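You operate a simulated robot arm through the tools that you are given. There is no shell and no other tool. Be economical: measure what you need, move in short steps, check, and stop when the job is done.

You run a simulated two-armed robot. Do the job below in one go: nothing can be reset, and whatever is moved stays where it is left.

TASK
Lock the pump bottle, shelve it and dry the washed ball.
Fine: Hold the pump bottle still with one hand, turn its head to locked with the other, then stand it on the cloth shelf. Dry the drops off the top of the red ball with the pink ball cloth, lay it back and shut the cleaner lid. The ball stays in its ring. Drop, tip or break nothing and pinch no finger. Set down upright: pump bottle.
Where things are to end (x, y in the base frame): pump bottle within 6 cm of [84, 26].
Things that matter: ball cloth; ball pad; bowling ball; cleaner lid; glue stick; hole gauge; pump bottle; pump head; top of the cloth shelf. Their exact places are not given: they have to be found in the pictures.

Only the result counts: the job must be done as asked and must still hold three seconds after the hand-in. Knocking over, shifting, dropping, spilling or breaking anything else fails it. Lids that push on must go on centred and level and be pressed home; caps that screw on are set level and turned clockwise until they are tight. Flat cloth is picked up by pressing the open fingertips on it (5 to 10 N) and closing them slowly along it; thin cloth reads only 2 to 8 mm in the jaws.

THE ROBOT
Two 6-joint arms with two-finger parallel grippers on one trunk, on a base that drives. Base frame: it is fixed to the floor where the robot stands at the start and does not move with it; the origin is under the middle of the robot, x ahead of it, y to its left, z up; the surface under the hand at the start is at about z = 78. Readings come in cm, rad, newtons and seconds.
The left shoulder is at the start at [7, 16.6, 140.6], the right one opposite. With the tool pointing down near the work surface each hand reaches from about 36 to 78 cm from the robot's upright axis, wherever it stands, measured 20 degrees to its own side. Places, roughly: bowling ball [75, -125, 75]; cleaner lid [90, 10, 90]; pump head [50, 10, 90]; top of the cloth shelf [90, 50, 120]. Payload 3.91 kg a hand.
The TCP of each hand is the grasp point between the finger pads, 3 cm short of the fingertips. In the tool frame z runs along the fingers and y along their closing line. Largest opening 11 cm; finger width 2, thickness 1; the body of the gripper, 4.8 by 11.2 cm, starts 5.5 cm behind the TCP.
Orientation is that of the tool frame in the base frame, as a unit quaternion [w, x, y, z]. With the fingers straight down and closing along the base's y, the tool's x points along the base's -x, its y along +y and its z along -z.

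THE INTERFACE
- The arms move only by the tool servo_tool. It takes "left_deltas", "right_deltas" or both (then of equal length, played together; a hand with none holds still); each is a list of rows, each an object of numbers (a shift or turn left out is 0, a gripper value left out holds the last): "x", "y", "z": the shift along the base's x, y, z in cm; "wx", "wy", "wz": the turn, a rotation vector about the base's x, y, z in rad. In form: [{"x": .., "y": .., "z": .., "wx": .., "wy": .., "wz": ..}, ...]. A call has 1 to 12 rows; each row shifts and turns the commanded pose from where the row before left it. "left_claw" and "right_claw" are, for a hand that has rows, the opening, from 0 (shut) to 1 (fully open), set as the call begins (left out, the last holds). Rows are played at 5 a second. More than 5 cm and 0.15 rad between two rows, or a gripper value outside its range, and nothing of the call is played. A pose out of reach is approached as far as the arm can. The call stops where the force on the tool passes 60 N (or 10 N more than at its start, if that is more) or the arm is blocked; 0.2 s more then pass. Each finger travels about 10.8 cm/s and halts on what it meets, pressing with about 28 N; the grip force reading is that of the motor and also rises with nothing between the fingers. The clock runs only during rows and for 0.2 s after the last one: add rows that do not move to give the fingers time. It gives the time, the measured TCP pose, the force on the tool (base axes), the opening and the grip force at its end, in the units of the frame above (readings bear some noise), with the torque about the TCP (base axes, N m) and any sound that the robot's microphone picked up, and new pictures: "views" is both (left out), scene, wrist or none (wrist: the cameras of the hands that moved).
- Cameras (640 x 400 px; columns grow to the right, rows downward): "scene" is now at [13.06, -0.61, 161.55]; the picture's right is [-0.07, -1.00, 0.00], its down [-0.74, 0.05, -0.67] and it looks along [0.67, -0.05, -0.74] (base axes); focal length 214 px, centre (320, 200). "left" rides on the left gripper at [7.7, -0.7, -11.4] in its tool frame; the picture's right is [0.09, 1.00, 0.00], its down [-0.80, 0.07, -0.60] and it looks along [-0.59, 0.05, 0.80] (tool axes); focal length 270 px, centre (320, 200). "right" rides on the right gripper at [7.7, 0.7, -11.5] in its tool frame; the picture's right is [-0.09, 1.00, 0.00], its down [-0.80, -0.07, -0.59] and it looks along [-0.59, -0.05, 0.80] (tool axes); focal length 270 px, centre (320, 200).
- lift_body(by): slides the trunk up (or, below 0, down) by that many cm; the arms and the scene camera ride with it, the base frame stays. It gives what a move gives, with no picture.
- steer(legs): drives the robot by 1 to 6 legs, each [ahead, left, turn to the left] in cm, cm and rad, along the robot's own axes; the way and the turn of a leg run together, so that a leg with both is an arc; at most 150 cm and 3.142 rad a leg. The arms and the cameras ride along, it lands a little off, and it stops where it bumps. It gives what a move gives, and a new picture of the scene camera.
- aim_head(pan, tilt): turns the head with the scene camera to pan (to the left, within 1.501 rad either way) and tilt (down, from -0.506 to 1.204), counted from straight ahead of the robot. It gives what a move gives, and a new picture of the scene camera.
- measure_at(camera, pixels): for up to 12 pixels [column, row] of the newest picture of that camera ("zoom" is the newest enlarged one), the place [x, y, z] in the base frame of the surface seen there, good to about 0.3 cm. No time passes.
- enlarge(camera, box): a new picture of the part [left, top, right, bottom] of that camera's present view, enlarged. No time passes.
- sign_off(): hands the job in; it is judged then, once.

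Keep the steps short. Do not move on a guess: measure, check each grasp and each placing, and mend mistakes. In all there are 80 turns and 260 pictures (those below and enlarged ones count). Leave the grippers open and the arms clear of the work at the hand-in unless told otherwise, and finish with a single line.

The tools are called after "Call:" as a command line: name --argument value ..., lists and objects as JSON in quotes. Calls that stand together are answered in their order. servo_tool: Moves the arms, as the interface text tells. Its arguments: {"type":"object","properties":{"left_deltas":{"type":"array","items":{"type":"object","properties":{"x":{"type":"number"},"y":{"type":"number"},"z":{"type":"number"},"wx":{"type":"number"},"wy":{"type":"number"},"wz":{"type":"number"}}}},"left_claw":{"type":"number"},"right_deltas":{"type":"array","items":{"type":"object","properties":{"x":{"type":"number"},"y":{"type":"number"},"z":{"type":"number"},"wx":{"type":"number"},"wy":{"type":"number"},"wz":{"type":"number"}}}},"right_claw":{"type":"number"},"views":{"type":"string","enum":["both","scene","wrist","none"]}},"required":[]} The other tools are called the same way: lift_body (by) slides the trunk up or down; steer (legs) drives the base; aim_head (pan, tilt) turns the head that bears the scene camera; measure_at (camera, pixels) gives the place of the surface under pixels of a picture; enlarge (camera, box) takes an enlarged picture of a part of a camera's view; sign_off () hands the job in.

At the start:

```text
clock: 0.0
left_ee_pos: [52.2, 39.0, 99.99]
left_tool_rot: [0.001, 0.001, 1.0, -0.001]
left_contact_force: [0.0, 0.8, -0.2]
left_wrist_torque: [-0.01, -0.01, 0.01]
left_width: 10.98
left_grip_force: 0.0
right_ee_pos: [62.46, -13.97, 100.02]
right_tool_rot: [0.0, 0.0, 1.0, 0.0]
right_contact_force: [0.0, -0.5, 0.3]
right_wrist_torque: [-0.03, 0.02, 0.01]
right_width: 11.01
right_grip_force: 0.2
trunk travel left (down, up): [-90.1, 3.9]
robot x, y, heading: [-0.24, 0.2, 0.0]
head pan, tilt: [-0.068, 0.834]
```

scene: 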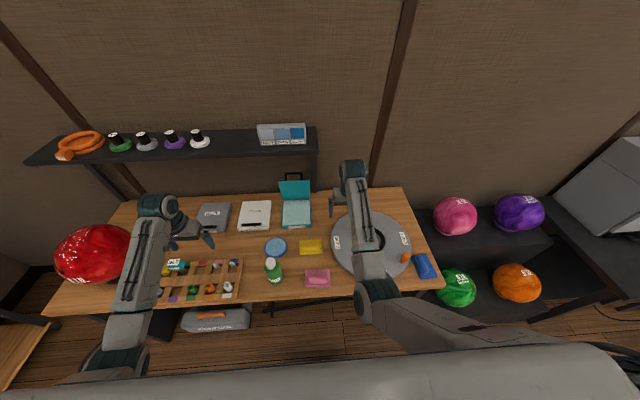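
right: 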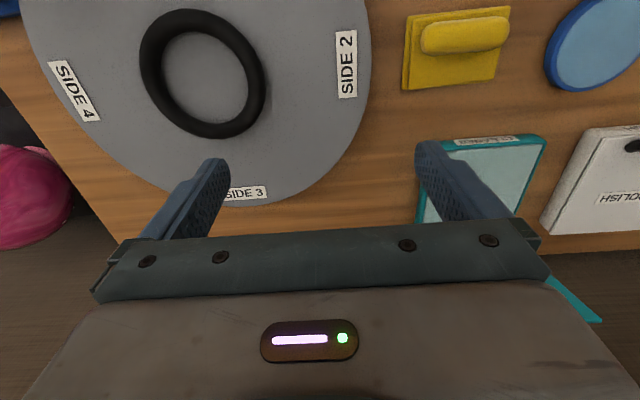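
left: 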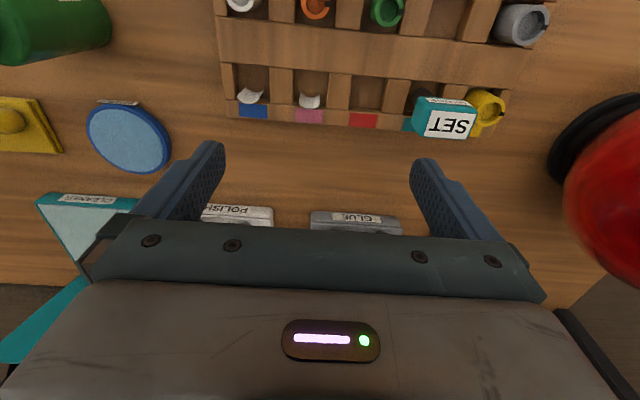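

I see a green bottle near (273,268), an open teal cleaner box near (295,200), a pink cloth near (317,278), and the red ball near (90,250). I'll enlarge these to get details.

Call:
enlarge --camera "scene" --box '[230, 170, 350, 300]'

Call:
enlarge --camera "scene" --box '[30, 110, 330, 300]'

Call:
measure_at --camera "scene" --pixels '[[273, 262], [273, 280], [317, 278], [295, 190], [296, 213], [95, 250], [90, 230], [276, 247], [311, 246], [282, 128], [227, 141], [255, 215]]'

```text
3.08 times, centred on (290, 235) of scene
```

zoom: 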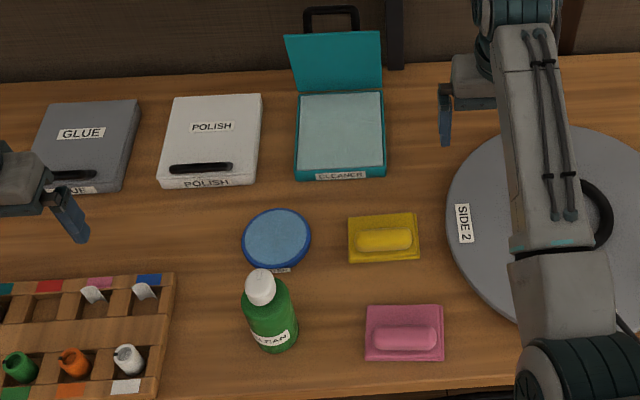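

```text
2.11 times, centred on (180, 205) of scene
```

zoom: 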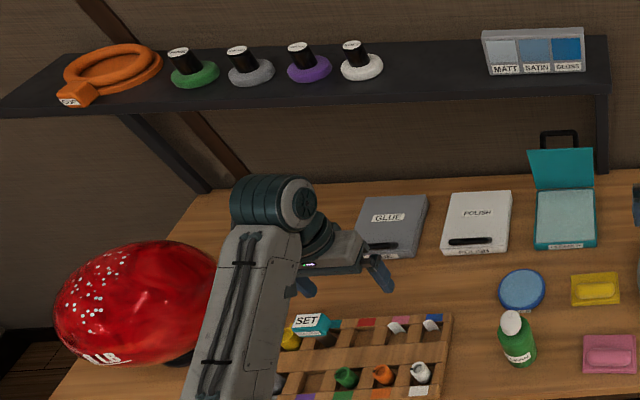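

```text
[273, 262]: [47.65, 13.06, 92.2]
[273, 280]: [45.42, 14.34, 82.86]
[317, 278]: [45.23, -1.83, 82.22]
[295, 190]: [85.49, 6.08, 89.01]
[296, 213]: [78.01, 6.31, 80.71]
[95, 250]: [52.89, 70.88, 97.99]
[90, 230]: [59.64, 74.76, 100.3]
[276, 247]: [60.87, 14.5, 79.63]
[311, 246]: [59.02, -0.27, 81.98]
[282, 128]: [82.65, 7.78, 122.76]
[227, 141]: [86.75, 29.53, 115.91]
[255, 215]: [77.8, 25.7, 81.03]
```

I'll look closer at the bottle and its head, and map the shelf surface and its objects.

Call:
enlarge --camera "scene" --box '[253, 245, 293, 293]'

Call:
enlarge --camera "scene" --box '[180, 115, 330, 215]'

Call:
measure_at --camera "scene" --pixels '[[230, 134], [230, 150], [230, 154], [250, 140], [250, 152], [200, 140], [199, 133], [205, 143], [300, 143], [317, 140], [240, 131], [60, 262]]'

```text
8.33 times, centred on (273, 269) of scene
```

zoom: 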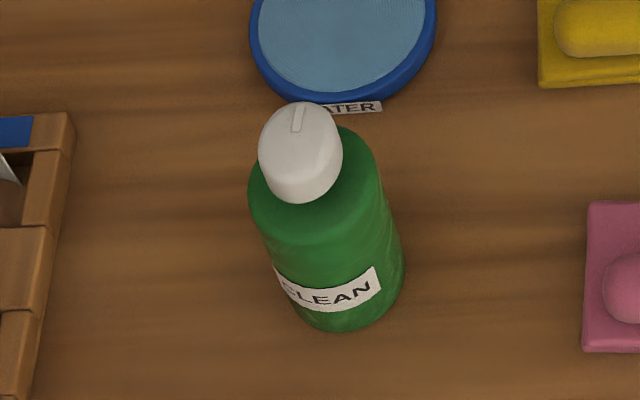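

```text
4.00 times, centred on (255, 165) of scene
```

zoom: 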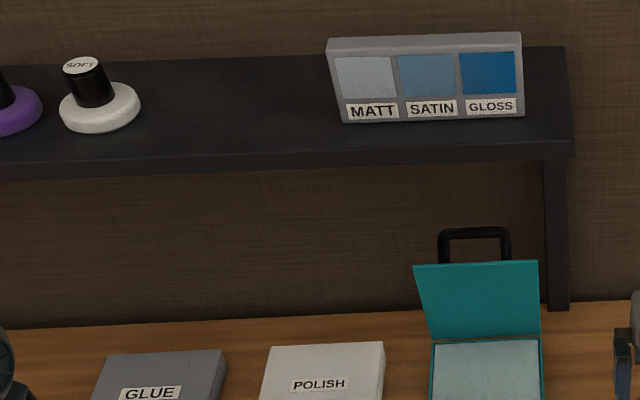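

```text
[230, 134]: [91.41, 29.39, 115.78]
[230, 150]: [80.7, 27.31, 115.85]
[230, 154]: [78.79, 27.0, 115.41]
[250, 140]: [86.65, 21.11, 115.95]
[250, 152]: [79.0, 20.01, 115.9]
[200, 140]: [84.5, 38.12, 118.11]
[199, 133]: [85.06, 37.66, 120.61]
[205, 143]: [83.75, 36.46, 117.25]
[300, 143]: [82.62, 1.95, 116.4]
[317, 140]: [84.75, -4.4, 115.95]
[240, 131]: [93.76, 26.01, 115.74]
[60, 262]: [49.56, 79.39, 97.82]
```

The shelf top is at z≈115.9, running from x≈79 to 95, and it is free at y 17–35. Next I'll measure the bottle geometry in detail.

Call:
enlarge --camera "scene" --box '[253, 245, 293, 293]'

Call:
measure_at --camera "zoom" --pixels '[[300, 110], [298, 130], [300, 150], [300, 190], [270, 150], [335, 150], [255, 185], [378, 170], [270, 235], [395, 240], [335, 310], [340, 350]]'

Call:
enlarge --camera "left" --box '[0, 0, 200, 125]'

```text
8.33 times, centred on (273, 269) of scene
```

zoom: 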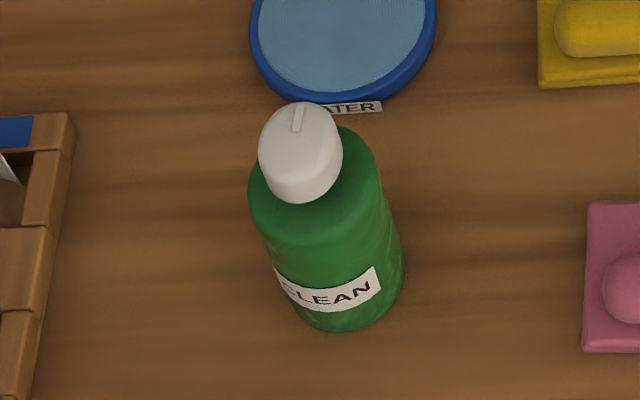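

```text
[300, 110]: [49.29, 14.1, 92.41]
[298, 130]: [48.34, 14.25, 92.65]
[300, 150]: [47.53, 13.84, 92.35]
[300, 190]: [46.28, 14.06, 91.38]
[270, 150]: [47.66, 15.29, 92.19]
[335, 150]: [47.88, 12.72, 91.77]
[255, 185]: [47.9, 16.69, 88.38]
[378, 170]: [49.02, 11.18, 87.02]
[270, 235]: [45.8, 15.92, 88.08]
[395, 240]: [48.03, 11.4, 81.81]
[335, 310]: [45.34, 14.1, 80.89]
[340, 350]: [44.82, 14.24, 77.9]
```

```text
3.20 times, centred on (100, 62) of left
```

zoom: 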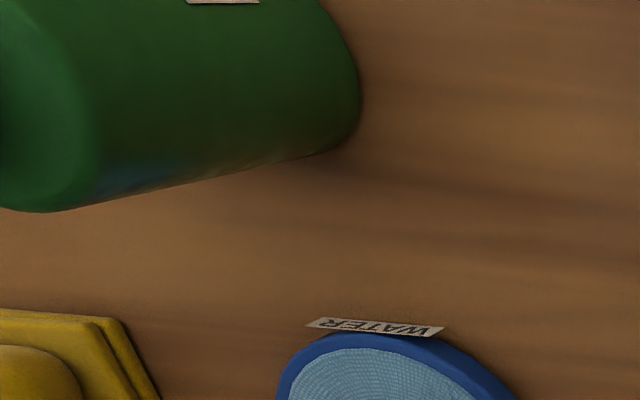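

The bottle axis is near (47.9, 14.0) with a body about 6 cm wide (z 78–88.5), and the head top is at z 92.5. I'll bring the right hand above it at z=100 to look at the head markings.

Call:
servo_tool --right_deltas '[{"x": -2.4, "y": 4.2}, {"x": -2.4, "y": 4.2}, {"x": -2.4, "y": 4.2}, {"x": -2.4, "y": 4.2}, {"x": -2.4, "y": 4.2}, {"x": -2.4, "y": 4.2}, {"y": 2.8}]' --views "both"

Call:
enlarge --camera "right" --box '[220, 100, 420, 225]'

```text
clock: 0.9
left_ee_pos: [52.2, 39.02, 99.87]
left_tool_rot: [0.002, 0.001, 1.0, -0.002]
left_contact_force: [-1.0, -0.2, 0.0]
left_wrist_torque: [0.01, 0.02, 0.0]
left_width: 11.0
left_grip_force: 0.0
right_ee_pos: [61.74, -14.32, 101.21]
right_tool_rot: [0.037, 0.031, 0.997, -0.062]
right_contact_force: [0.4, 0.0, -0.3]
right_wrist_torque: [0.01, 0.02, 0.02]
right_width: 11.0
right_grip_force: 0.0
right hand out of reach, approached as far as the arm can: row 2, 3, 4
trunk travel left (down, up): [-90.1, 3.9]
robot x, y, heading: [0.05, 0.22, 0.002]
head pan, tilt: [-0.068, 0.834]
stopped in row 4 (right hand): the arm was blocked; the commanded pose is now the measured one
```

scene: 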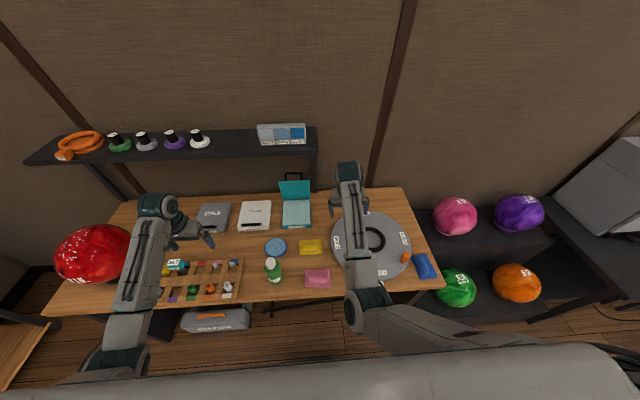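
right: 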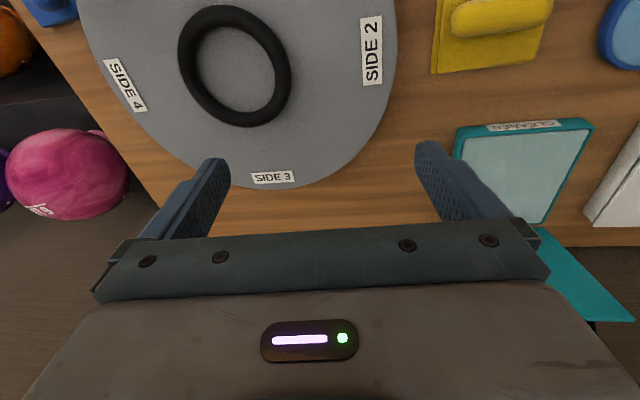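

```text
3.20 times, centred on (320, 162) of right
```

zoom: 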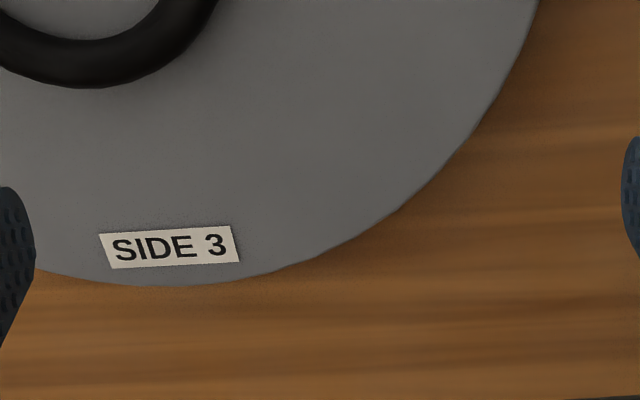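

The right arm got blocked on the diagonal move. I'll probe a simple -x move, correcting the small tilt, to learn how it reaches.

Call:
servo_tool --right_deltas '[{"z": -1.2}, {"x": -2}, {"x": -2}, {"x": -2}, {"x": -2}, {"x": -2}]' --views "none"

```text
clock: 2.1
left_ee_pos: [52.18, 38.87, 99.95]
left_tool_rot: [0.001, 0.001, 1.0, -0.002]
left_contact_force: [0.2, 0.2, 0.0]
left_wrist_torque: [-0.02, -0.04, 0.02]
left_width: 11.0
left_grip_force: 0.1
right_ee_pos: [60.18, -18.66, 107.36]
right_tool_rot: [0.116, 0.048, 0.987, -0.097]
right_contact_force: [0.4, -0.4, 0.2]
right_wrist_torque: [0.01, -0.01, 0.02]
right_width: 11.03
right_grip_force: 0.1
trunk travel left (down, up): [-90.1, 3.9]
robot x, y, heading: [0.15, 0.15, -0.002]
head pan, tilt: [-0.068, 0.834]
stopped in row 6 (right hand): the arm was blocked; the commanded pose is now the measured one
```

The arm acts as if a joint or elbow is blocked. I'll measure where the elbow and links are.

Call:
aim_head --pan -0.068 --tilt 1.1

Call:
measure_at --camera "scene" --pixels '[[320, 395], [320, 370], [450, 330], [360, 250], [355, 200], [350, 120], [130, 300], [140, 240], [150, 140], [200, 395], [360, 300], [270, 250]]'

```text
clock: 2.9
left_ee_pos: [52.07, 38.99, 99.87]
left_tool_rot: [0.001, -0.001, 1.0, -0.001]
left_contact_force: [-0.5, 0.4, -0.4]
left_wrist_torque: [-0.03, 0.0, 0.05]
left_width: 11.0
left_grip_force: 0.1
right_ee_pos: [60.25, -18.74, 107.24]
right_tool_rot: [0.116, 0.047, 0.987, -0.098]
right_contact_force: [-0.7, -0.2, -0.2]
right_wrist_torque: [0.0, 0.01, -0.02]
right_width: 10.97
right_grip_force: 0.2
trunk travel left (down, up): [-90.1, 3.9]
robot x, y, heading: [0.23, -0.06, 0.002]
head pan, tilt: [-0.068, 1.1]
```

scene: 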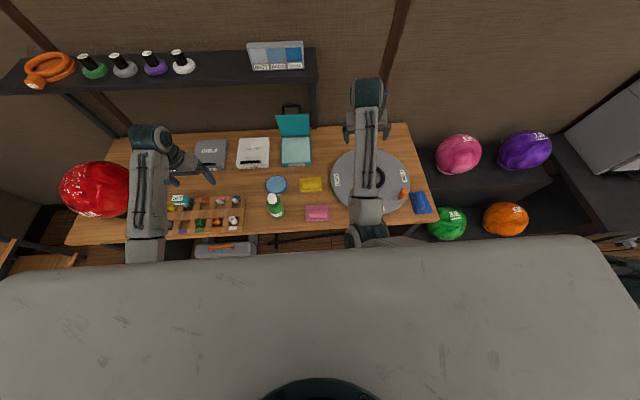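

```text
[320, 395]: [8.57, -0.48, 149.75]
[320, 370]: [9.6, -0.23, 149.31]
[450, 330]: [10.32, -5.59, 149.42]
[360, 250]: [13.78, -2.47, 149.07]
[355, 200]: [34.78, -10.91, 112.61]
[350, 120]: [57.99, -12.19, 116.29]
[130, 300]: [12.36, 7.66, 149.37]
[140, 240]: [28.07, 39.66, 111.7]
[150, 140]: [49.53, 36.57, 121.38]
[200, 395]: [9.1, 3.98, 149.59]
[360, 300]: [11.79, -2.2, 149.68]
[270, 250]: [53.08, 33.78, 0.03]
```

The elbow limit shows that at this height the hand needs to be farther from the shoulder. I'll back the base off by about 12 cm, which gives both hands more comfortable room over the bottle.

Call:
steer --legs '[[-13, 0, 0]]'

```text
clock: 4.1
left_ee_pos: [40.01, 38.77, 99.76]
left_tool_rot: [0.001, 0.002, 1.0, 0.0]
left_contact_force: [-0.3, 1.0, 0.4]
left_wrist_torque: [0.01, 0.03, -0.01]
left_width: 11.01
left_grip_force: 0.1
right_ee_pos: [48.05, -18.74, 107.14]
right_tool_rot: [0.115, 0.048, 0.987, -0.097]
right_contact_force: [-0.2, 0.5, -0.3]
right_wrist_torque: [0.02, 0.01, 0.04]
right_width: 10.99
right_grip_force: 0.2
trunk travel left (down, up): [-90.1, 3.9]
robot x, y, heading: [-12.35, -0.19, -0.001]
head pan, tilt: [-0.068, 1.1]
```

scene: 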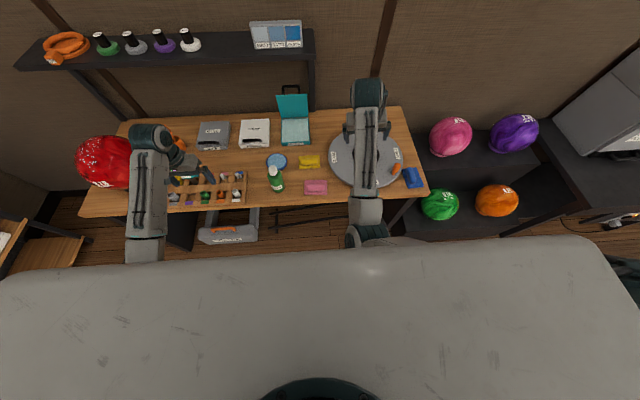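

Now I'll straighten the right hand and bring it above the bottle at z≈100 to look at the head.

Call:
servo_tool --right_deltas '[{"x": 2, "wx": 0.098, "wy": 0.116, "wz": 0.048}, {"x": 2, "wx": 0.098, "wy": 0.116, "wz": 0.048}, {"y": 4}, {"y": 4}, {"y": 4}, {"y": 4}, {"y": 4, "x": -1}, {"y": 4, "x": -1}, {"y": 4, "x": -1}, {"y": 4, "x": -1, "z": -3}, {"y": 0.5, "z": -4}]' --views "both"

Call:
enlarge --camera "right" --box '[240, 120, 400, 220]'

```text
refused: row 1 steps farther than a row can; nothing moved
```

```text
4.00 times, centred on (320, 170) of right
```

zoom: 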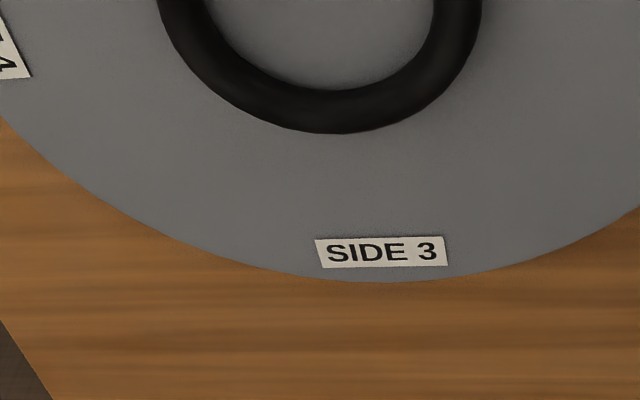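

The turn per row was too large, so I'll split it in three.

Call:
servo_tool --right_deltas '[{"x": 2, "wx": 0.065, "wy": 0.077, "wz": 0.032}, {"x": 2, "wx": 0.065, "wy": 0.077, "wz": 0.032}, {"y": 4, "wx": 0.065, "wy": 0.077, "wz": 0.032}, {"y": 4}, {"y": 4}, {"y": 4}, {"y": 4, "x": -1}, {"y": 4, "x": -1}, {"y": 4, "x": -1}, {"y": 4, "x": -1, "z": -2.5}, {"y": 0.5, "z": -4}]' --views "both"

Call:
enlarge --camera "right" --box '[240, 120, 400, 220]'

```text
clock: 6.5
left_ee_pos: [39.95, 38.78, 99.88]
left_tool_rot: [0.0, 0.0, 1.0, -0.001]
left_contact_force: [-0.3, -0.4, 0.4]
left_wrist_torque: [0.01, 0.03, 0.01]
left_width: 11.01
left_grip_force: 0.1
right_ee_pos: [58.68, 3.87, 95.16]
right_tool_rot: [0.0, 0.001, 1.0, 0.001]
right_contact_force: [1.1, -0.4, -0.3]
right_wrist_torque: [0.03, 0.06, 0.0]
right_width: 10.99
right_grip_force: 0.1
right hand out of reach, approached as far as the arm can: row 1, 2, 3, 7, 8, 9, 10
trunk travel left (down, up): [-90.1, 3.9]
robot x, y, heading: [-12.24, -0.12, 0.003]
head pan, tilt: [-0.068, 1.1]
```

scene: 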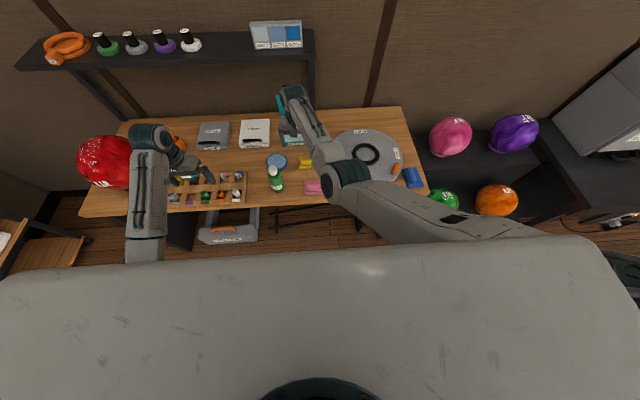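
right: 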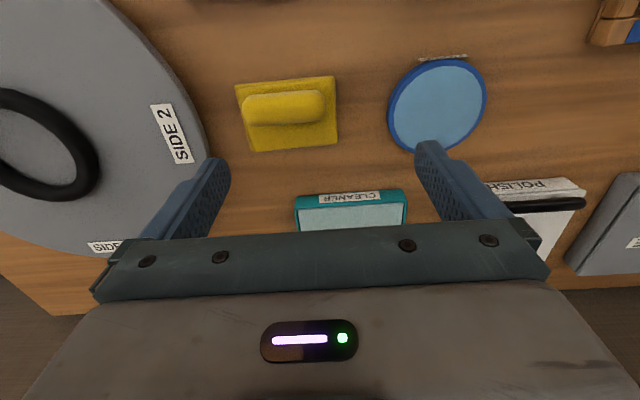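

```text
4.00 times, centred on (320, 170) of right
```

zoom: 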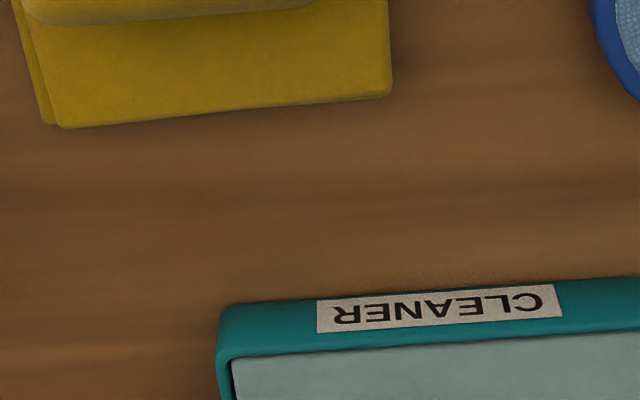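

The arm is still catching up. I'll raise it slightly and hold to see where it settles.

Call:
servo_tool --right_deltas '[{"z": 2}, {}, {}]' --views "wrist"

```text
clock: 7.3
left_ee_pos: [39.76, 38.91, 99.92]
left_tool_rot: [0.001, 0.0, 1.0, -0.001]
left_contact_force: [-0.1, 0.0, -0.2]
left_wrist_torque: [0.02, -0.04, -0.01]
left_width: 10.98
left_grip_force: 0.0
right_ee_pos: [58.58, 3.53, 97.0]
right_tool_rot: [0.0, 0.0, 1.0, -0.002]
right_contact_force: [0.7, 0.6, -0.4]
right_wrist_torque: [0.0, 0.02, 0.02]
right_width: 11.04
right_grip_force: 0.1
trunk travel left (down, up): [-90.1, 3.9]
robot x, y, heading: [-12.3, 0.07, -0.006]
head pan, tilt: [-0.068, 1.1]
```

right: 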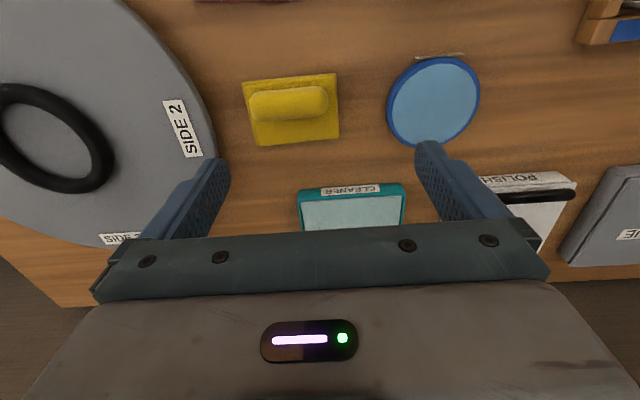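

The limit appears to be the wrist flexing at height with the tool down. Raising the trunk will relieve that, so I'll lift by 3.8.

Call:
lift_body --by 3.8

Call:
servo_tool --right_deltas '[{"z": -3.5}, {"y": 2, "x": -2}, {"y": 2, "x": -2}, {"y": 2, "x": -2}]' --views "none"

```text
clock: 8.2
left_ee_pos: [40.01, 38.93, 103.72]
left_tool_rot: [0.001, 0.001, 1.0, -0.001]
left_contact_force: [0.8, 0.3, 0.0]
left_wrist_torque: [-0.05, -0.03, 0.0]
left_width: 11.0
left_grip_force: 0.0
right_ee_pos: [58.48, 3.54, 100.69]
right_tool_rot: [0.0, 0.0, 1.0, -0.001]
right_contact_force: [0.3, -0.6, -0.1]
right_wrist_torque: [0.02, 0.03, 0.02]
right_width: 11.03
right_grip_force: 0.0
trunk travel left (down, up): [-93.9, 0.1]
robot x, y, heading: [-12.57, 0.15, -0.004]
head pan, tilt: [-0.068, 1.1]
```

```text
clock: 9.2
left_ee_pos: [39.94, 38.9, 103.7]
left_tool_rot: [0.0, 0.001, 1.0, -0.001]
left_contact_force: [0.2, 0.5, 0.0]
left_wrist_torque: [0.02, 0.0, 0.0]
left_width: 10.99
left_grip_force: 0.2
right_ee_pos: [57.48, 4.36, 96.03]
right_tool_rot: [0.0, 0.002, 1.0, -0.002]
right_contact_force: [0.1, 0.2, 0.1]
right_wrist_torque: [-0.02, 0.02, -0.01]
right_width: 11.03
right_grip_force: 0.0
right hand out of reach, approached as far as the arm can: row 2, 3, 4
trunk travel left (down, up): [-93.9, 0.1]
robot x, y, heading: [-12.22, 0.24, -0.003]
head pan, tilt: [-0.068, 1.1]
```

That is still limited. I'll test whether the roll of the hand is the limit by turning it with the arm (wz +0.3) while moving left.

Call:
servo_tool --right_deltas '[{"wz": 0.15}, {"wz": 0.15}, {"y": 1.5, "x": -1.5, "wz": 0.1}, {"y": 1.5, "x": -1.5, "wz": 0.1}]' --views "none"

```text
clock: 10.2
left_ee_pos: [40.02, 38.88, 103.75]
left_tool_rot: [0.0, 0.0, 1.0, -0.001]
left_contact_force: [0.4, -0.9, -0.1]
left_wrist_torque: [0.02, 0.03, 0.03]
left_width: 11.03
left_grip_force: 0.0
right_ee_pos: [57.21, 4.48, 94.81]
right_tool_rot: [0.0, -0.246, 0.969, -0.001]
right_contact_force: [0.1, -0.2, -0.4]
right_wrist_torque: [0.0, 0.01, 0.01]
right_width: 10.99
right_grip_force: 0.1
right hand out of reach, approached as far as the arm can: row 3, 4
trunk travel left (down, up): [-93.9, 0.1]
robot x, y, heading: [-12.41, 0.17, -0.004]
head pan, tilt: [-0.068, 1.1]
```

Rotation works but translation to the left doesn't. I'll look again at the arm's skeleton.

Call:
aim_head --pan -0.2 --tilt 0.9

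```text
clock: 10.9
left_ee_pos: [39.99, 38.85, 103.68]
left_tool_rot: [0.001, 0.001, 1.0, 0.0]
left_contact_force: [0.2, 0.1, 0.3]
left_wrist_torque: [0.03, 0.04, -0.03]
left_width: 10.99
left_grip_force: 0.1
right_ee_pos: [57.01, 4.43, 94.79]
right_tool_rot: [-0.001, -0.245, 0.97, -0.001]
right_contact_force: [-0.7, -0.4, -0.3]
right_wrist_torque: [0.03, -0.01, 0.03]
right_width: 10.98
right_grip_force: 0.0
trunk travel left (down, up): [-93.9, 0.1]
robot x, y, heading: [-12.41, -0.21, 0.0]
head pan, tilt: [-0.201, 0.901]
```

scene: 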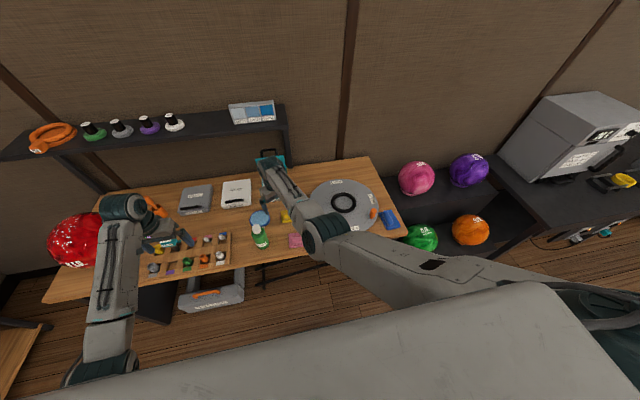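

Call:
measure_at --camera "scene" --pixels '[[325, 230], [310, 240], [270, 175], [290, 195], [420, 265], [520, 285], [600, 310], [125, 207], [115, 260], [105, 340], [80, 375], [185, 240]]'

```text
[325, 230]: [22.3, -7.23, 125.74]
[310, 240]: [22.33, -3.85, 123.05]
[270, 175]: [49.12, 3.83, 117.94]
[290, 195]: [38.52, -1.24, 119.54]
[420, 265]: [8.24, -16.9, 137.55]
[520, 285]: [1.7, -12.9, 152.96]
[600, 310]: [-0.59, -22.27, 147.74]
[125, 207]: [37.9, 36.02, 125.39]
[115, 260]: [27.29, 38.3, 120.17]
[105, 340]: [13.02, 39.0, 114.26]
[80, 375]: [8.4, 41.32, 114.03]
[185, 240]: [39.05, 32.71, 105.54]
```

The arm is nearly straight there, so the hands work better when the bottle is on the robot's midline. I'll raise the right hand, then strafe left 14 cm and back 2 cm.

Call:
servo_tool --right_deltas '[{"z": 2, "x": 1}, {"z": 2, "wz": -0.12}, {"wz": -0.12}, {"wz": -0.12}, {"wz": -0.14}]' --views "none"

Call:
steer --legs '[[-2, 14, 0]]'

```text
clock: 12.1
left_ee_pos: [39.86, 38.87, 103.73]
left_tool_rot: [0.001, 0.0, 1.0, -0.001]
left_contact_force: [0.8, 0.6, -0.4]
left_wrist_torque: [-0.02, 0.02, 0.0]
left_width: 11.0
left_grip_force: 0.2
right_ee_pos: [58.28, 4.41, 98.69]
right_tool_rot: [0.0, 0.0, 1.0, -0.001]
right_contact_force: [0.1, 0.2, 0.1]
right_wrist_torque: [0.02, 0.03, 0.05]
right_width: 10.99
right_grip_force: 0.0
right hand out of reach, approached as far as the arm can: row 2
trunk travel left (down, up): [-93.9, 0.1]
robot x, y, heading: [-12.55, -0.03, 0.003]
head pan, tilt: [-0.201, 0.901]
```

```text
clock: 13.4
left_ee_pos: [37.88, 53.27, 103.83]
left_tool_rot: [0.001, -0.002, 1.0, 0.0]
left_contact_force: [-0.7, -0.9, -0.6]
left_wrist_torque: [0.03, 0.02, 0.01]
left_width: 11.0
left_grip_force: 0.1
right_ee_pos: [56.4, 18.84, 98.65]
right_tool_rot: [0.001, -0.001, 1.0, 0.0]
right_contact_force: [-0.5, 0.3, -1.4]
right_wrist_torque: [0.04, 0.03, 0.01]
right_width: 11.0
right_grip_force: 0.1
trunk travel left (down, up): [-93.9, 0.1]
robot x, y, heading: [-14.33, 14.33, 0.002]
head pan, tilt: [-0.201, 0.901]
```

scene: 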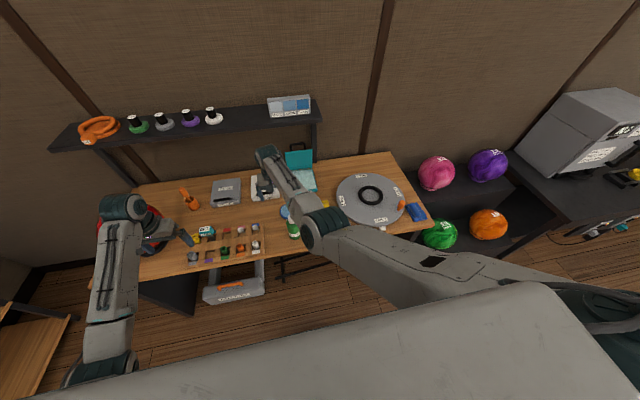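

I'll tilt the right tool slightly forward and move toward the bottle to view the head.

Call:
servo_tool --right_deltas '[{"wy": -0.1}, {"wy": -0.1, "y": -1}, {"wy": -0.1, "y": -1}, {"x": -2, "y": -1.5}, {"x": -2, "y": -1.4}, {"x": -2}]' --views "both"

```text
clock: 15.0
left_ee_pos: [37.72, 53.45, 103.73]
left_tool_rot: [0.001, -0.002, 1.0, 0.0]
left_contact_force: [0.1, -0.2, -1.3]
left_wrist_torque: [0.0, 0.03, 0.0]
left_width: 11.02
left_grip_force: 0.1
right_ee_pos: [57.24, 4.51, 102.14]
right_tool_rot: [0.195, 0.017, 0.979, -0.051]
right_contact_force: [0.1, -1.2, -0.1]
right_wrist_torque: [-0.02, 0.01, 0.02]
right_width: 10.99
right_grip_force: 0.0
right hand out of reach, approached as far as the arm can: row 1, 2, 4, 6
trunk travel left (down, up): [-93.9, 0.1]
robot x, y, heading: [-14.38, 14.22, 0.007]
head pan, tilt: [-0.201, 0.901]
stopped in row 6 (right hand): the arm was blocked; the commanded pose is now the measured one
```

scene: 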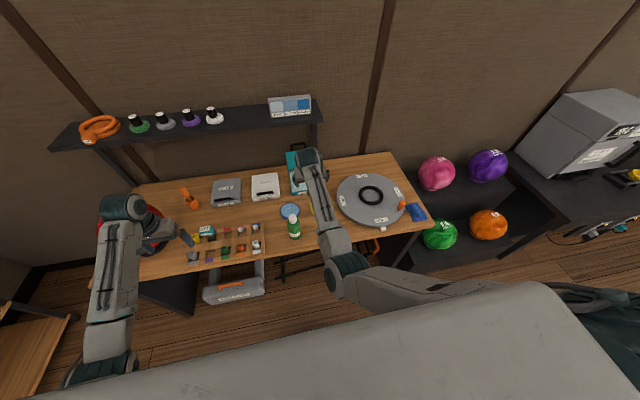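
right: 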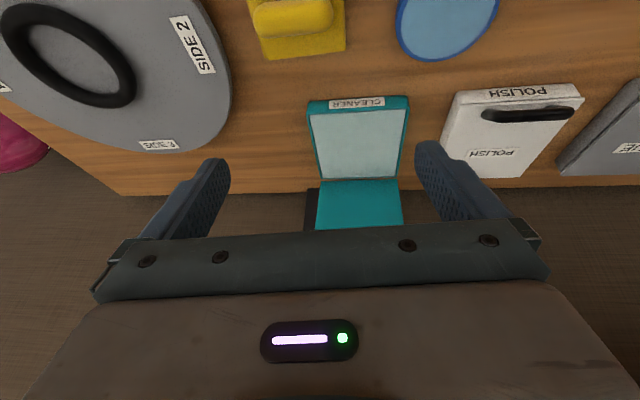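

The solver is pushing the arm into odd shapes. I'll measure its skeleton again in this new picture before choosing.

Call:
measure_at --camera "scene" --pixels '[[335, 235], [345, 265], [350, 285], [308, 160], [318, 195], [375, 285], [430, 290], [520, 295], [124, 207], [98, 370], [115, 260], [580, 290]]'

Call:
enlarge --camera "scene" --box '[250, 130, 450, 310]'

```text
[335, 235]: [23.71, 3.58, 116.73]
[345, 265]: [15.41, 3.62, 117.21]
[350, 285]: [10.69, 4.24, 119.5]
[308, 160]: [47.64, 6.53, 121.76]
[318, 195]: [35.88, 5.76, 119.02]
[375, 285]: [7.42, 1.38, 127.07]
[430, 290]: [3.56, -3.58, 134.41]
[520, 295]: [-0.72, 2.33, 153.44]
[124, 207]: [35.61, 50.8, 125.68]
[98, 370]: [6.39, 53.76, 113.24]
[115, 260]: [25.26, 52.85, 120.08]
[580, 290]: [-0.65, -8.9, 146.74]
```

```text
2.22 times, centred on (350, 220) of scene
```

zoom: 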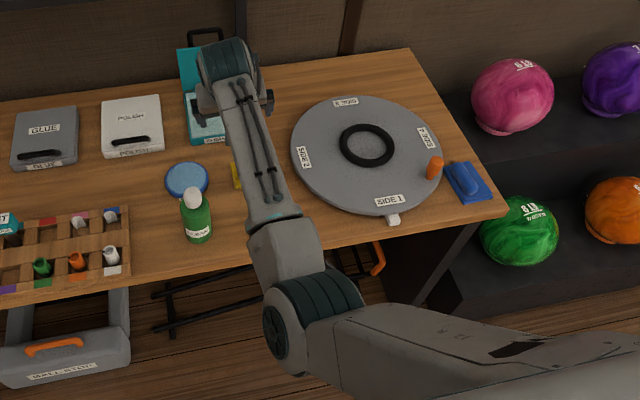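

I think the inward azimuth is the limit for each hand. The bottle should sit on the left hand's side (relative y≈+12). The left hand will then turn the head from above, and the right hand will hold the body from its clear right side. I'll strafe right 12 cm.

Call:
steer --legs '[[0, -12.5, 0]]'

Call:
servo_tool --left_deltas '[{"x": 3, "z": -1}, {"x": 3, "z": -1}, {"x": 3, "z": -1}, {"x": 1.5, "y": -3, "z": -1}, {"y": -3}, {"y": -3}, {"y": -3}]' --views "both"

```text
clock: 16.3
left_ee_pos: [37.55, 42.07, 103.71]
left_tool_rot: [0.001, -0.005, 1.0, -0.001]
left_contact_force: [0.0, 0.8, -0.3]
left_wrist_torque: [-0.02, -0.01, 0.02]
left_width: 11.0
left_grip_force: 0.1
right_ee_pos: [57.35, -6.76, 101.96]
right_tool_rot: [0.194, 0.014, 0.979, -0.052]
right_contact_force: [-0.7, -0.2, -0.1]
right_wrist_torque: [-0.02, -0.04, 0.01]
right_width: 11.0
right_grip_force: 0.1
trunk travel left (down, up): [-93.9, 0.1]
robot x, y, heading: [-14.4, 2.4, 0.011]
head pan, tilt: [-0.201, 0.901]
```

scene: 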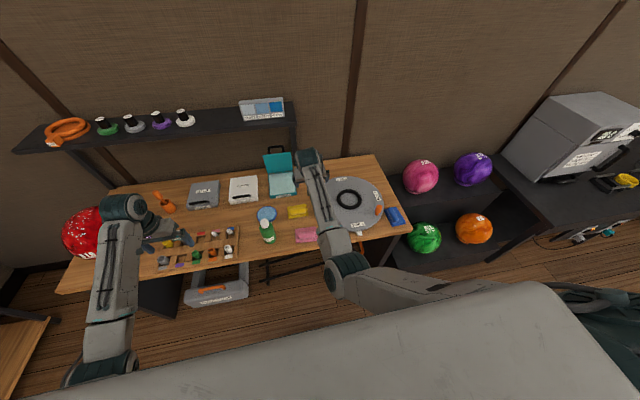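

```text
clock: 17.9
left_ee_pos: [48.13, 29.66, 99.9]
left_tool_rot: [0.001, -0.003, 1.0, 0.001]
left_contact_force: [-0.8, -0.7, -0.1]
left_wrist_torque: [0.0, 0.03, 0.0]
left_width: 11.03
left_grip_force: 0.0
right_ee_pos: [57.34, -7.31, 102.07]
right_tool_rot: [0.194, 0.015, 0.98, -0.05]
right_contact_force: [-0.2, -0.8, -0.2]
right_wrist_torque: [0.03, 0.01, 0.03]
right_width: 10.99
right_grip_force: 0.1
trunk travel left (down, up): [-93.9, 0.1]
robot x, y, heading: [-14.13, 2.22, 0.006]
head pan, tilt: [-0.201, 0.901]
```

scene: 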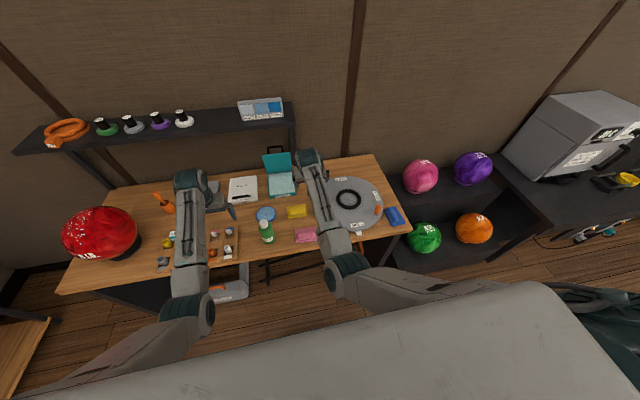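
left: 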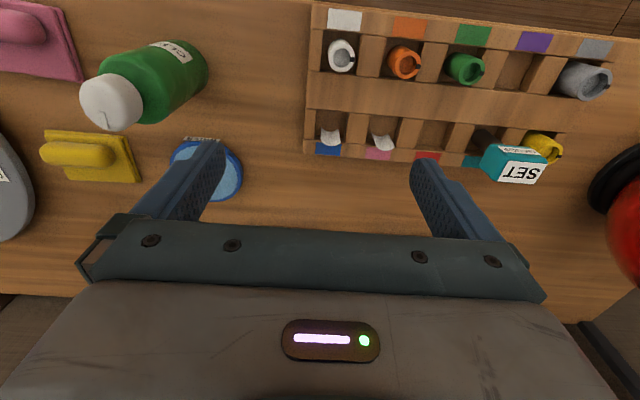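

The left hand moves cleanly. I'll zoom in on the head in the left camera at (110,100).

Call:
enlarge --camera "left" --box '[70, 30, 230, 140]'

Call:
measure_at --camera "left" --pixels '[[100, 95], [125, 85], [90, 112], [115, 120], [150, 100], [165, 120], [200, 75], [170, 55], [105, 120], [102, 108]]'

```text
3.64 times, centred on (150, 85) of left
```

zoom: 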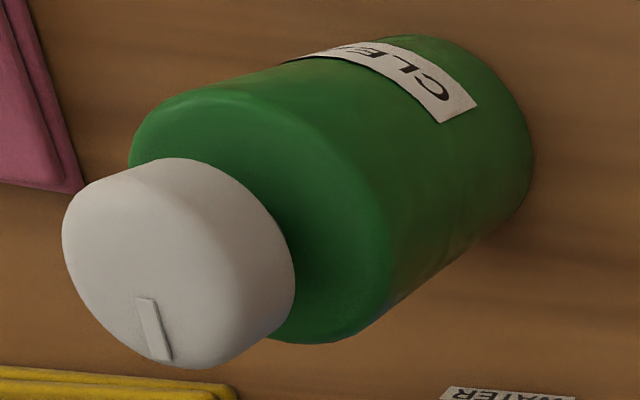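

```text
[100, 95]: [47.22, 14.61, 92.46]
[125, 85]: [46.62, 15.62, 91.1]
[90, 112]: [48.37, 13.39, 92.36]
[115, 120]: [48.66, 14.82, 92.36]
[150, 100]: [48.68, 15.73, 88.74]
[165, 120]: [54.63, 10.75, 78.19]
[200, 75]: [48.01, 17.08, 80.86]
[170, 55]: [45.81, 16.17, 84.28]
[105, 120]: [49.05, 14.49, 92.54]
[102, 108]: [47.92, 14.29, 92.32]
```

The head is a plain white knob with its pointer mark toward +x. I'll drive back 6 cm for room, then pose the right hand tilted (48° from vertical, heading about 34° left), staged back and right of the bottle.

Call:
steer --legs '[[-6, 0, 0]]'

Call:
servo_tool --right_deltas '[{"x": -2, "wx": 0.036, "wy": -0.07, "wz": 0.11}, {"x": -2, "wx": 0.036, "wy": -0.07, "wz": 0.11}, {"x": -2, "wx": 0.036, "wy": -0.07, "wz": 0.11, "z": -1}, {"x": -2, "wx": 0.036, "wy": -0.07, "wz": 0.11, "z": -1}, {"x": -2, "wx": 0.036, "wy": -0.07, "wz": 0.11, "z": -1}, {"wx": 0.036, "wy": -0.07, "wz": 0.11, "z": -1}]' --views "scene"

```text
clock: 18.9
left_ee_pos: [42.7, 29.83, 99.4]
left_tool_rot: [-0.002, -0.003, 1.0, 0.0]
left_contact_force: [1.0, -0.2, -0.6]
left_wrist_torque: [0.02, 0.08, 0.0]
left_width: 11.01
left_grip_force: 0.0
right_ee_pos: [51.89, -7.03, 101.54]
right_tool_rot: [0.189, 0.015, 0.98, -0.052]
right_contact_force: [0.2, -0.2, -0.5]
right_wrist_torque: [-0.02, 0.07, 0.0]
right_width: 10.99
right_grip_force: 0.1
trunk travel left (down, up): [-93.9, 0.1]
robot x, y, heading: [-20.61, 2.48, 0.007]
head pan, tilt: [-0.201, 0.901]
```

scene: 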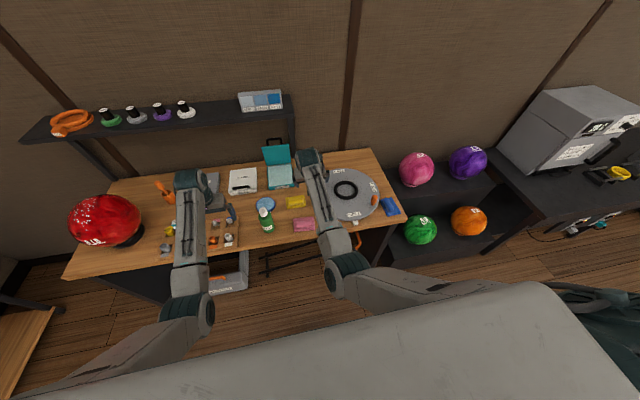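

```text
clock: 20.2
left_ee_pos: [42.19, 29.66, 99.87]
left_tool_rot: [0.001, -0.003, 1.0, 0.001]
left_contact_force: [0.6, 0.1, -0.2]
left_wrist_torque: [0.02, -0.03, 0.02]
left_width: 11.01
left_grip_force: 0.0
right_ee_pos: [41.37, -7.26, 97.94]
right_tool_rot: [0.394, -0.27, 0.87, 0.123]
right_contact_force: [0.2, 0.3, 0.5]
right_wrist_torque: [-0.01, -0.02, 0.0]
right_width: 11.02
right_grip_force: 0.1
trunk travel left (down, up): [-93.9, 0.1]
robot x, y, heading: [-20.43, 2.6, 0.001]
head pan, tilt: [-0.201, 0.901]
```

scene: 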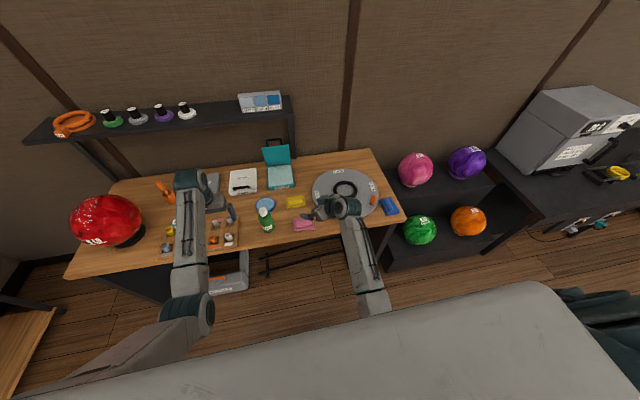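

The pose was reached exactly. Now I'll stage it at about (38.7, 7.6, 93).

Call:
servo_tool --right_deltas '[{"x": -1, "y": 3, "z": -1}, {"x": -1, "y": 3, "z": -1}, {"x": -0.7, "y": 3, "z": -1}, {"y": 3, "z": -1}, {"y": 2.9, "z": -1}, {}]' --views "both"

```text
clock: 21.3
left_ee_pos: [42.11, 29.87, 100.0]
left_tool_rot: [0.002, -0.004, 1.0, -0.001]
left_contact_force: [-0.1, 0.0, -0.7]
left_wrist_torque: [0.02, 0.0, 0.02]
left_width: 11.01
left_grip_force: 0.1
right_ee_pos: [39.59, -4.54, 91.29]
right_tool_rot: [0.377, -0.296, 0.876, 0.048]
right_contact_force: [0.4, -0.5, 1.0]
right_wrist_torque: [0.01, 0.01, 0.01]
right_width: 10.99
right_grip_force: 0.1
right hand out of reach, approached as far as the arm can: row 4, 5
trunk travel left (down, up): [-93.9, 0.1]
robot x, y, heading: [-20.32, 2.83, 0.008]
head pan, tilt: [-0.201, 0.901]
stopped in row 5 (right hand): the arm was blocked; the commanded pose is now the measured one
```

scene: 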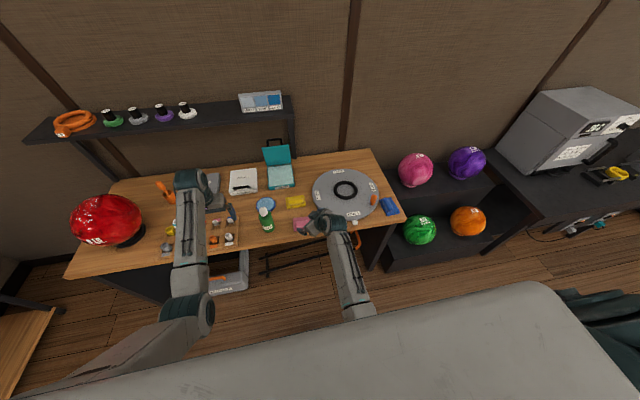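
right: 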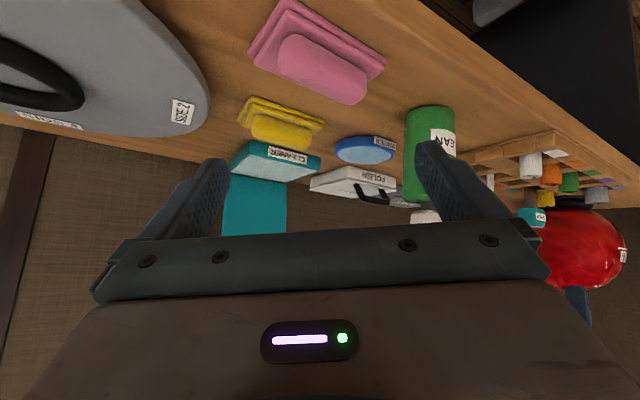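

The staging point is too close to the shoulder, because the tilted hand pulls the wrist back. I'll drive back 6 more, then re-pose.

Call:
steer --legs '[[-6, 0, 0]]'

```text
clock: 22.2
left_ee_pos: [36.67, 29.69, 99.44]
left_tool_rot: [-0.002, -0.004, 1.0, -0.001]
left_contact_force: [0.0, 0.6, -0.4]
left_wrist_torque: [-0.02, 0.04, -0.03]
left_width: 11.0
left_grip_force: 0.1
right_ee_pos: [34.04, -4.69, 90.96]
right_tool_rot: [0.374, -0.297, 0.877, 0.05]
right_contact_force: [0.4, -0.2, -0.2]
right_wrist_torque: [0.01, 0.02, -0.02]
right_width: 10.96
right_grip_force: 0.1
trunk travel left (down, up): [-93.9, 0.1]
robot x, y, heading: [-26.61, 2.13, 0.006]
head pan, tilt: [-0.201, 0.901]
```

scene: 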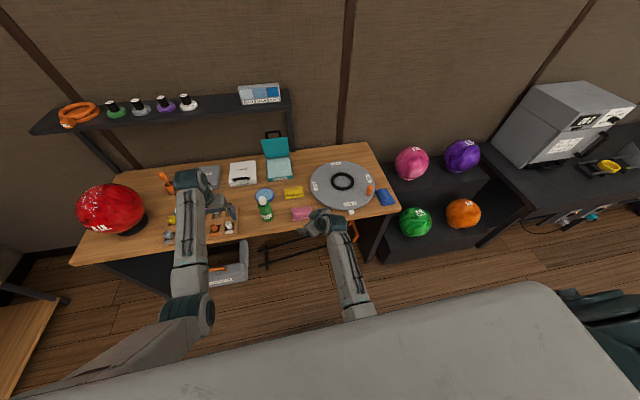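

I'll correct the tilt and move the right hand to the staging point.

Call:
servo_tool --right_deltas '[{"x": 2.5, "wx": 0.08}, {"x": 2.2, "z": 2, "wx": 0.08}, {"y": 3}, {"y": 3}, {"y": 3}, {"y": 3.3}, {}]' --views "both"

```text
clock: 23.7
left_ee_pos: [35.81, 29.64, 99.89]
left_tool_rot: [0.001, -0.002, 1.0, -0.001]
left_contact_force: [0.4, -0.3, 0.4]
left_wrist_torque: [0.01, 0.02, -0.03]
left_width: 11.0
left_grip_force: 0.1
right_ee_pos: [37.83, -3.31, 88.63]
right_tool_rot: [0.37, -0.282, 0.884, 0.045]
right_contact_force: [0.1, -0.9, 0.1]
right_wrist_torque: [-0.01, -0.01, -0.03]
right_width: 11.01
right_grip_force: 0.1
right hand out of reach, approached as far as the arm can: row 6
trunk travel left (down, up): [-93.9, 0.1]
robot x, y, heading: [-26.49, 2.16, 0.005]
head pan, tilt: [-0.201, 0.901]
stopped in row 7 (right hand): the arm was blocked; the commanded pose is now the measured one
```

scene: 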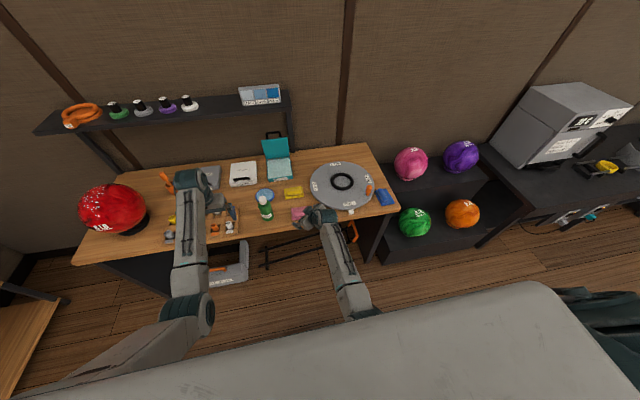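
right: 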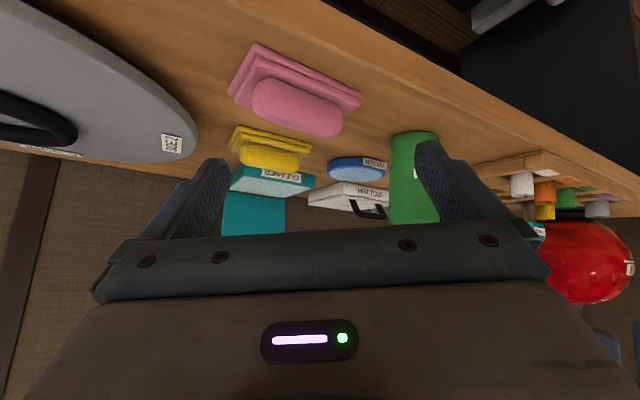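

I take the inward shoulder yaw limit to be about 15°. I'll put the bottle at relative (66, +5) and have the right hand come in heading about 54° to the left. First I'll lift the right hand clear, then drive ahead 8.5 and left 7.

Call:
servo_tool --right_deltas '[{"y": -2, "z": 2}, {"y": -2, "z": 2}, {"y": -2, "z": 1}]' --views "none"

Call:
steer --legs '[[8.5, 7, 0]]'

```text
clock: 24.5
left_ee_pos: [35.95, 29.55, 99.93]
left_tool_rot: [0.001, -0.002, 1.0, 0.001]
left_contact_force: [0.7, 0.6, 0.4]
left_wrist_torque: [0.01, 0.03, 0.01]
left_width: 11.01
left_grip_force: 0.0
right_ee_pos: [38.22, -9.35, 93.71]
right_tool_rot: [0.37, -0.282, 0.884, 0.048]
right_contact_force: [0.7, 0.0, -1.2]
right_wrist_torque: [-0.02, -0.04, 0.03]
right_width: 10.97
right_grip_force: 0.0
trunk travel left (down, up): [-93.9, 0.1]
robot x, y, heading: [-26.78, 2.39, 0.008]
head pan, tilt: [-0.201, 0.901]
```

```text
clock: 25.7
left_ee_pos: [44.22, 36.4, 100.17]
left_tool_rot: [0.003, -0.002, 1.0, 0.001]
left_contact_force: [-0.8, -0.6, -0.3]
left_wrist_torque: [-0.01, 0.03, -0.01]
left_width: 11.01
left_grip_force: 0.0
right_ee_pos: [46.31, -2.42, 93.77]
right_tool_rot: [0.371, -0.28, 0.884, 0.047]
right_contact_force: [0.5, 0.2, 0.0]
right_wrist_torque: [0.01, -0.03, 0.03]
right_width: 10.98
right_grip_force: 0.1
trunk travel left (down, up): [-93.9, 0.1]
robot x, y, heading: [-18.29, 9.5, 0.003]
head pan, tilt: [-0.201, 0.901]
```

scene: 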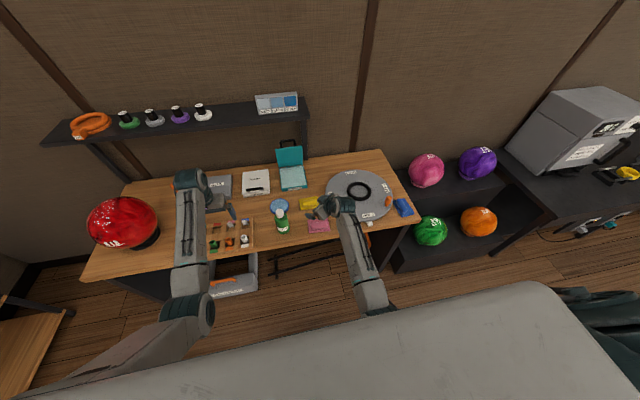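

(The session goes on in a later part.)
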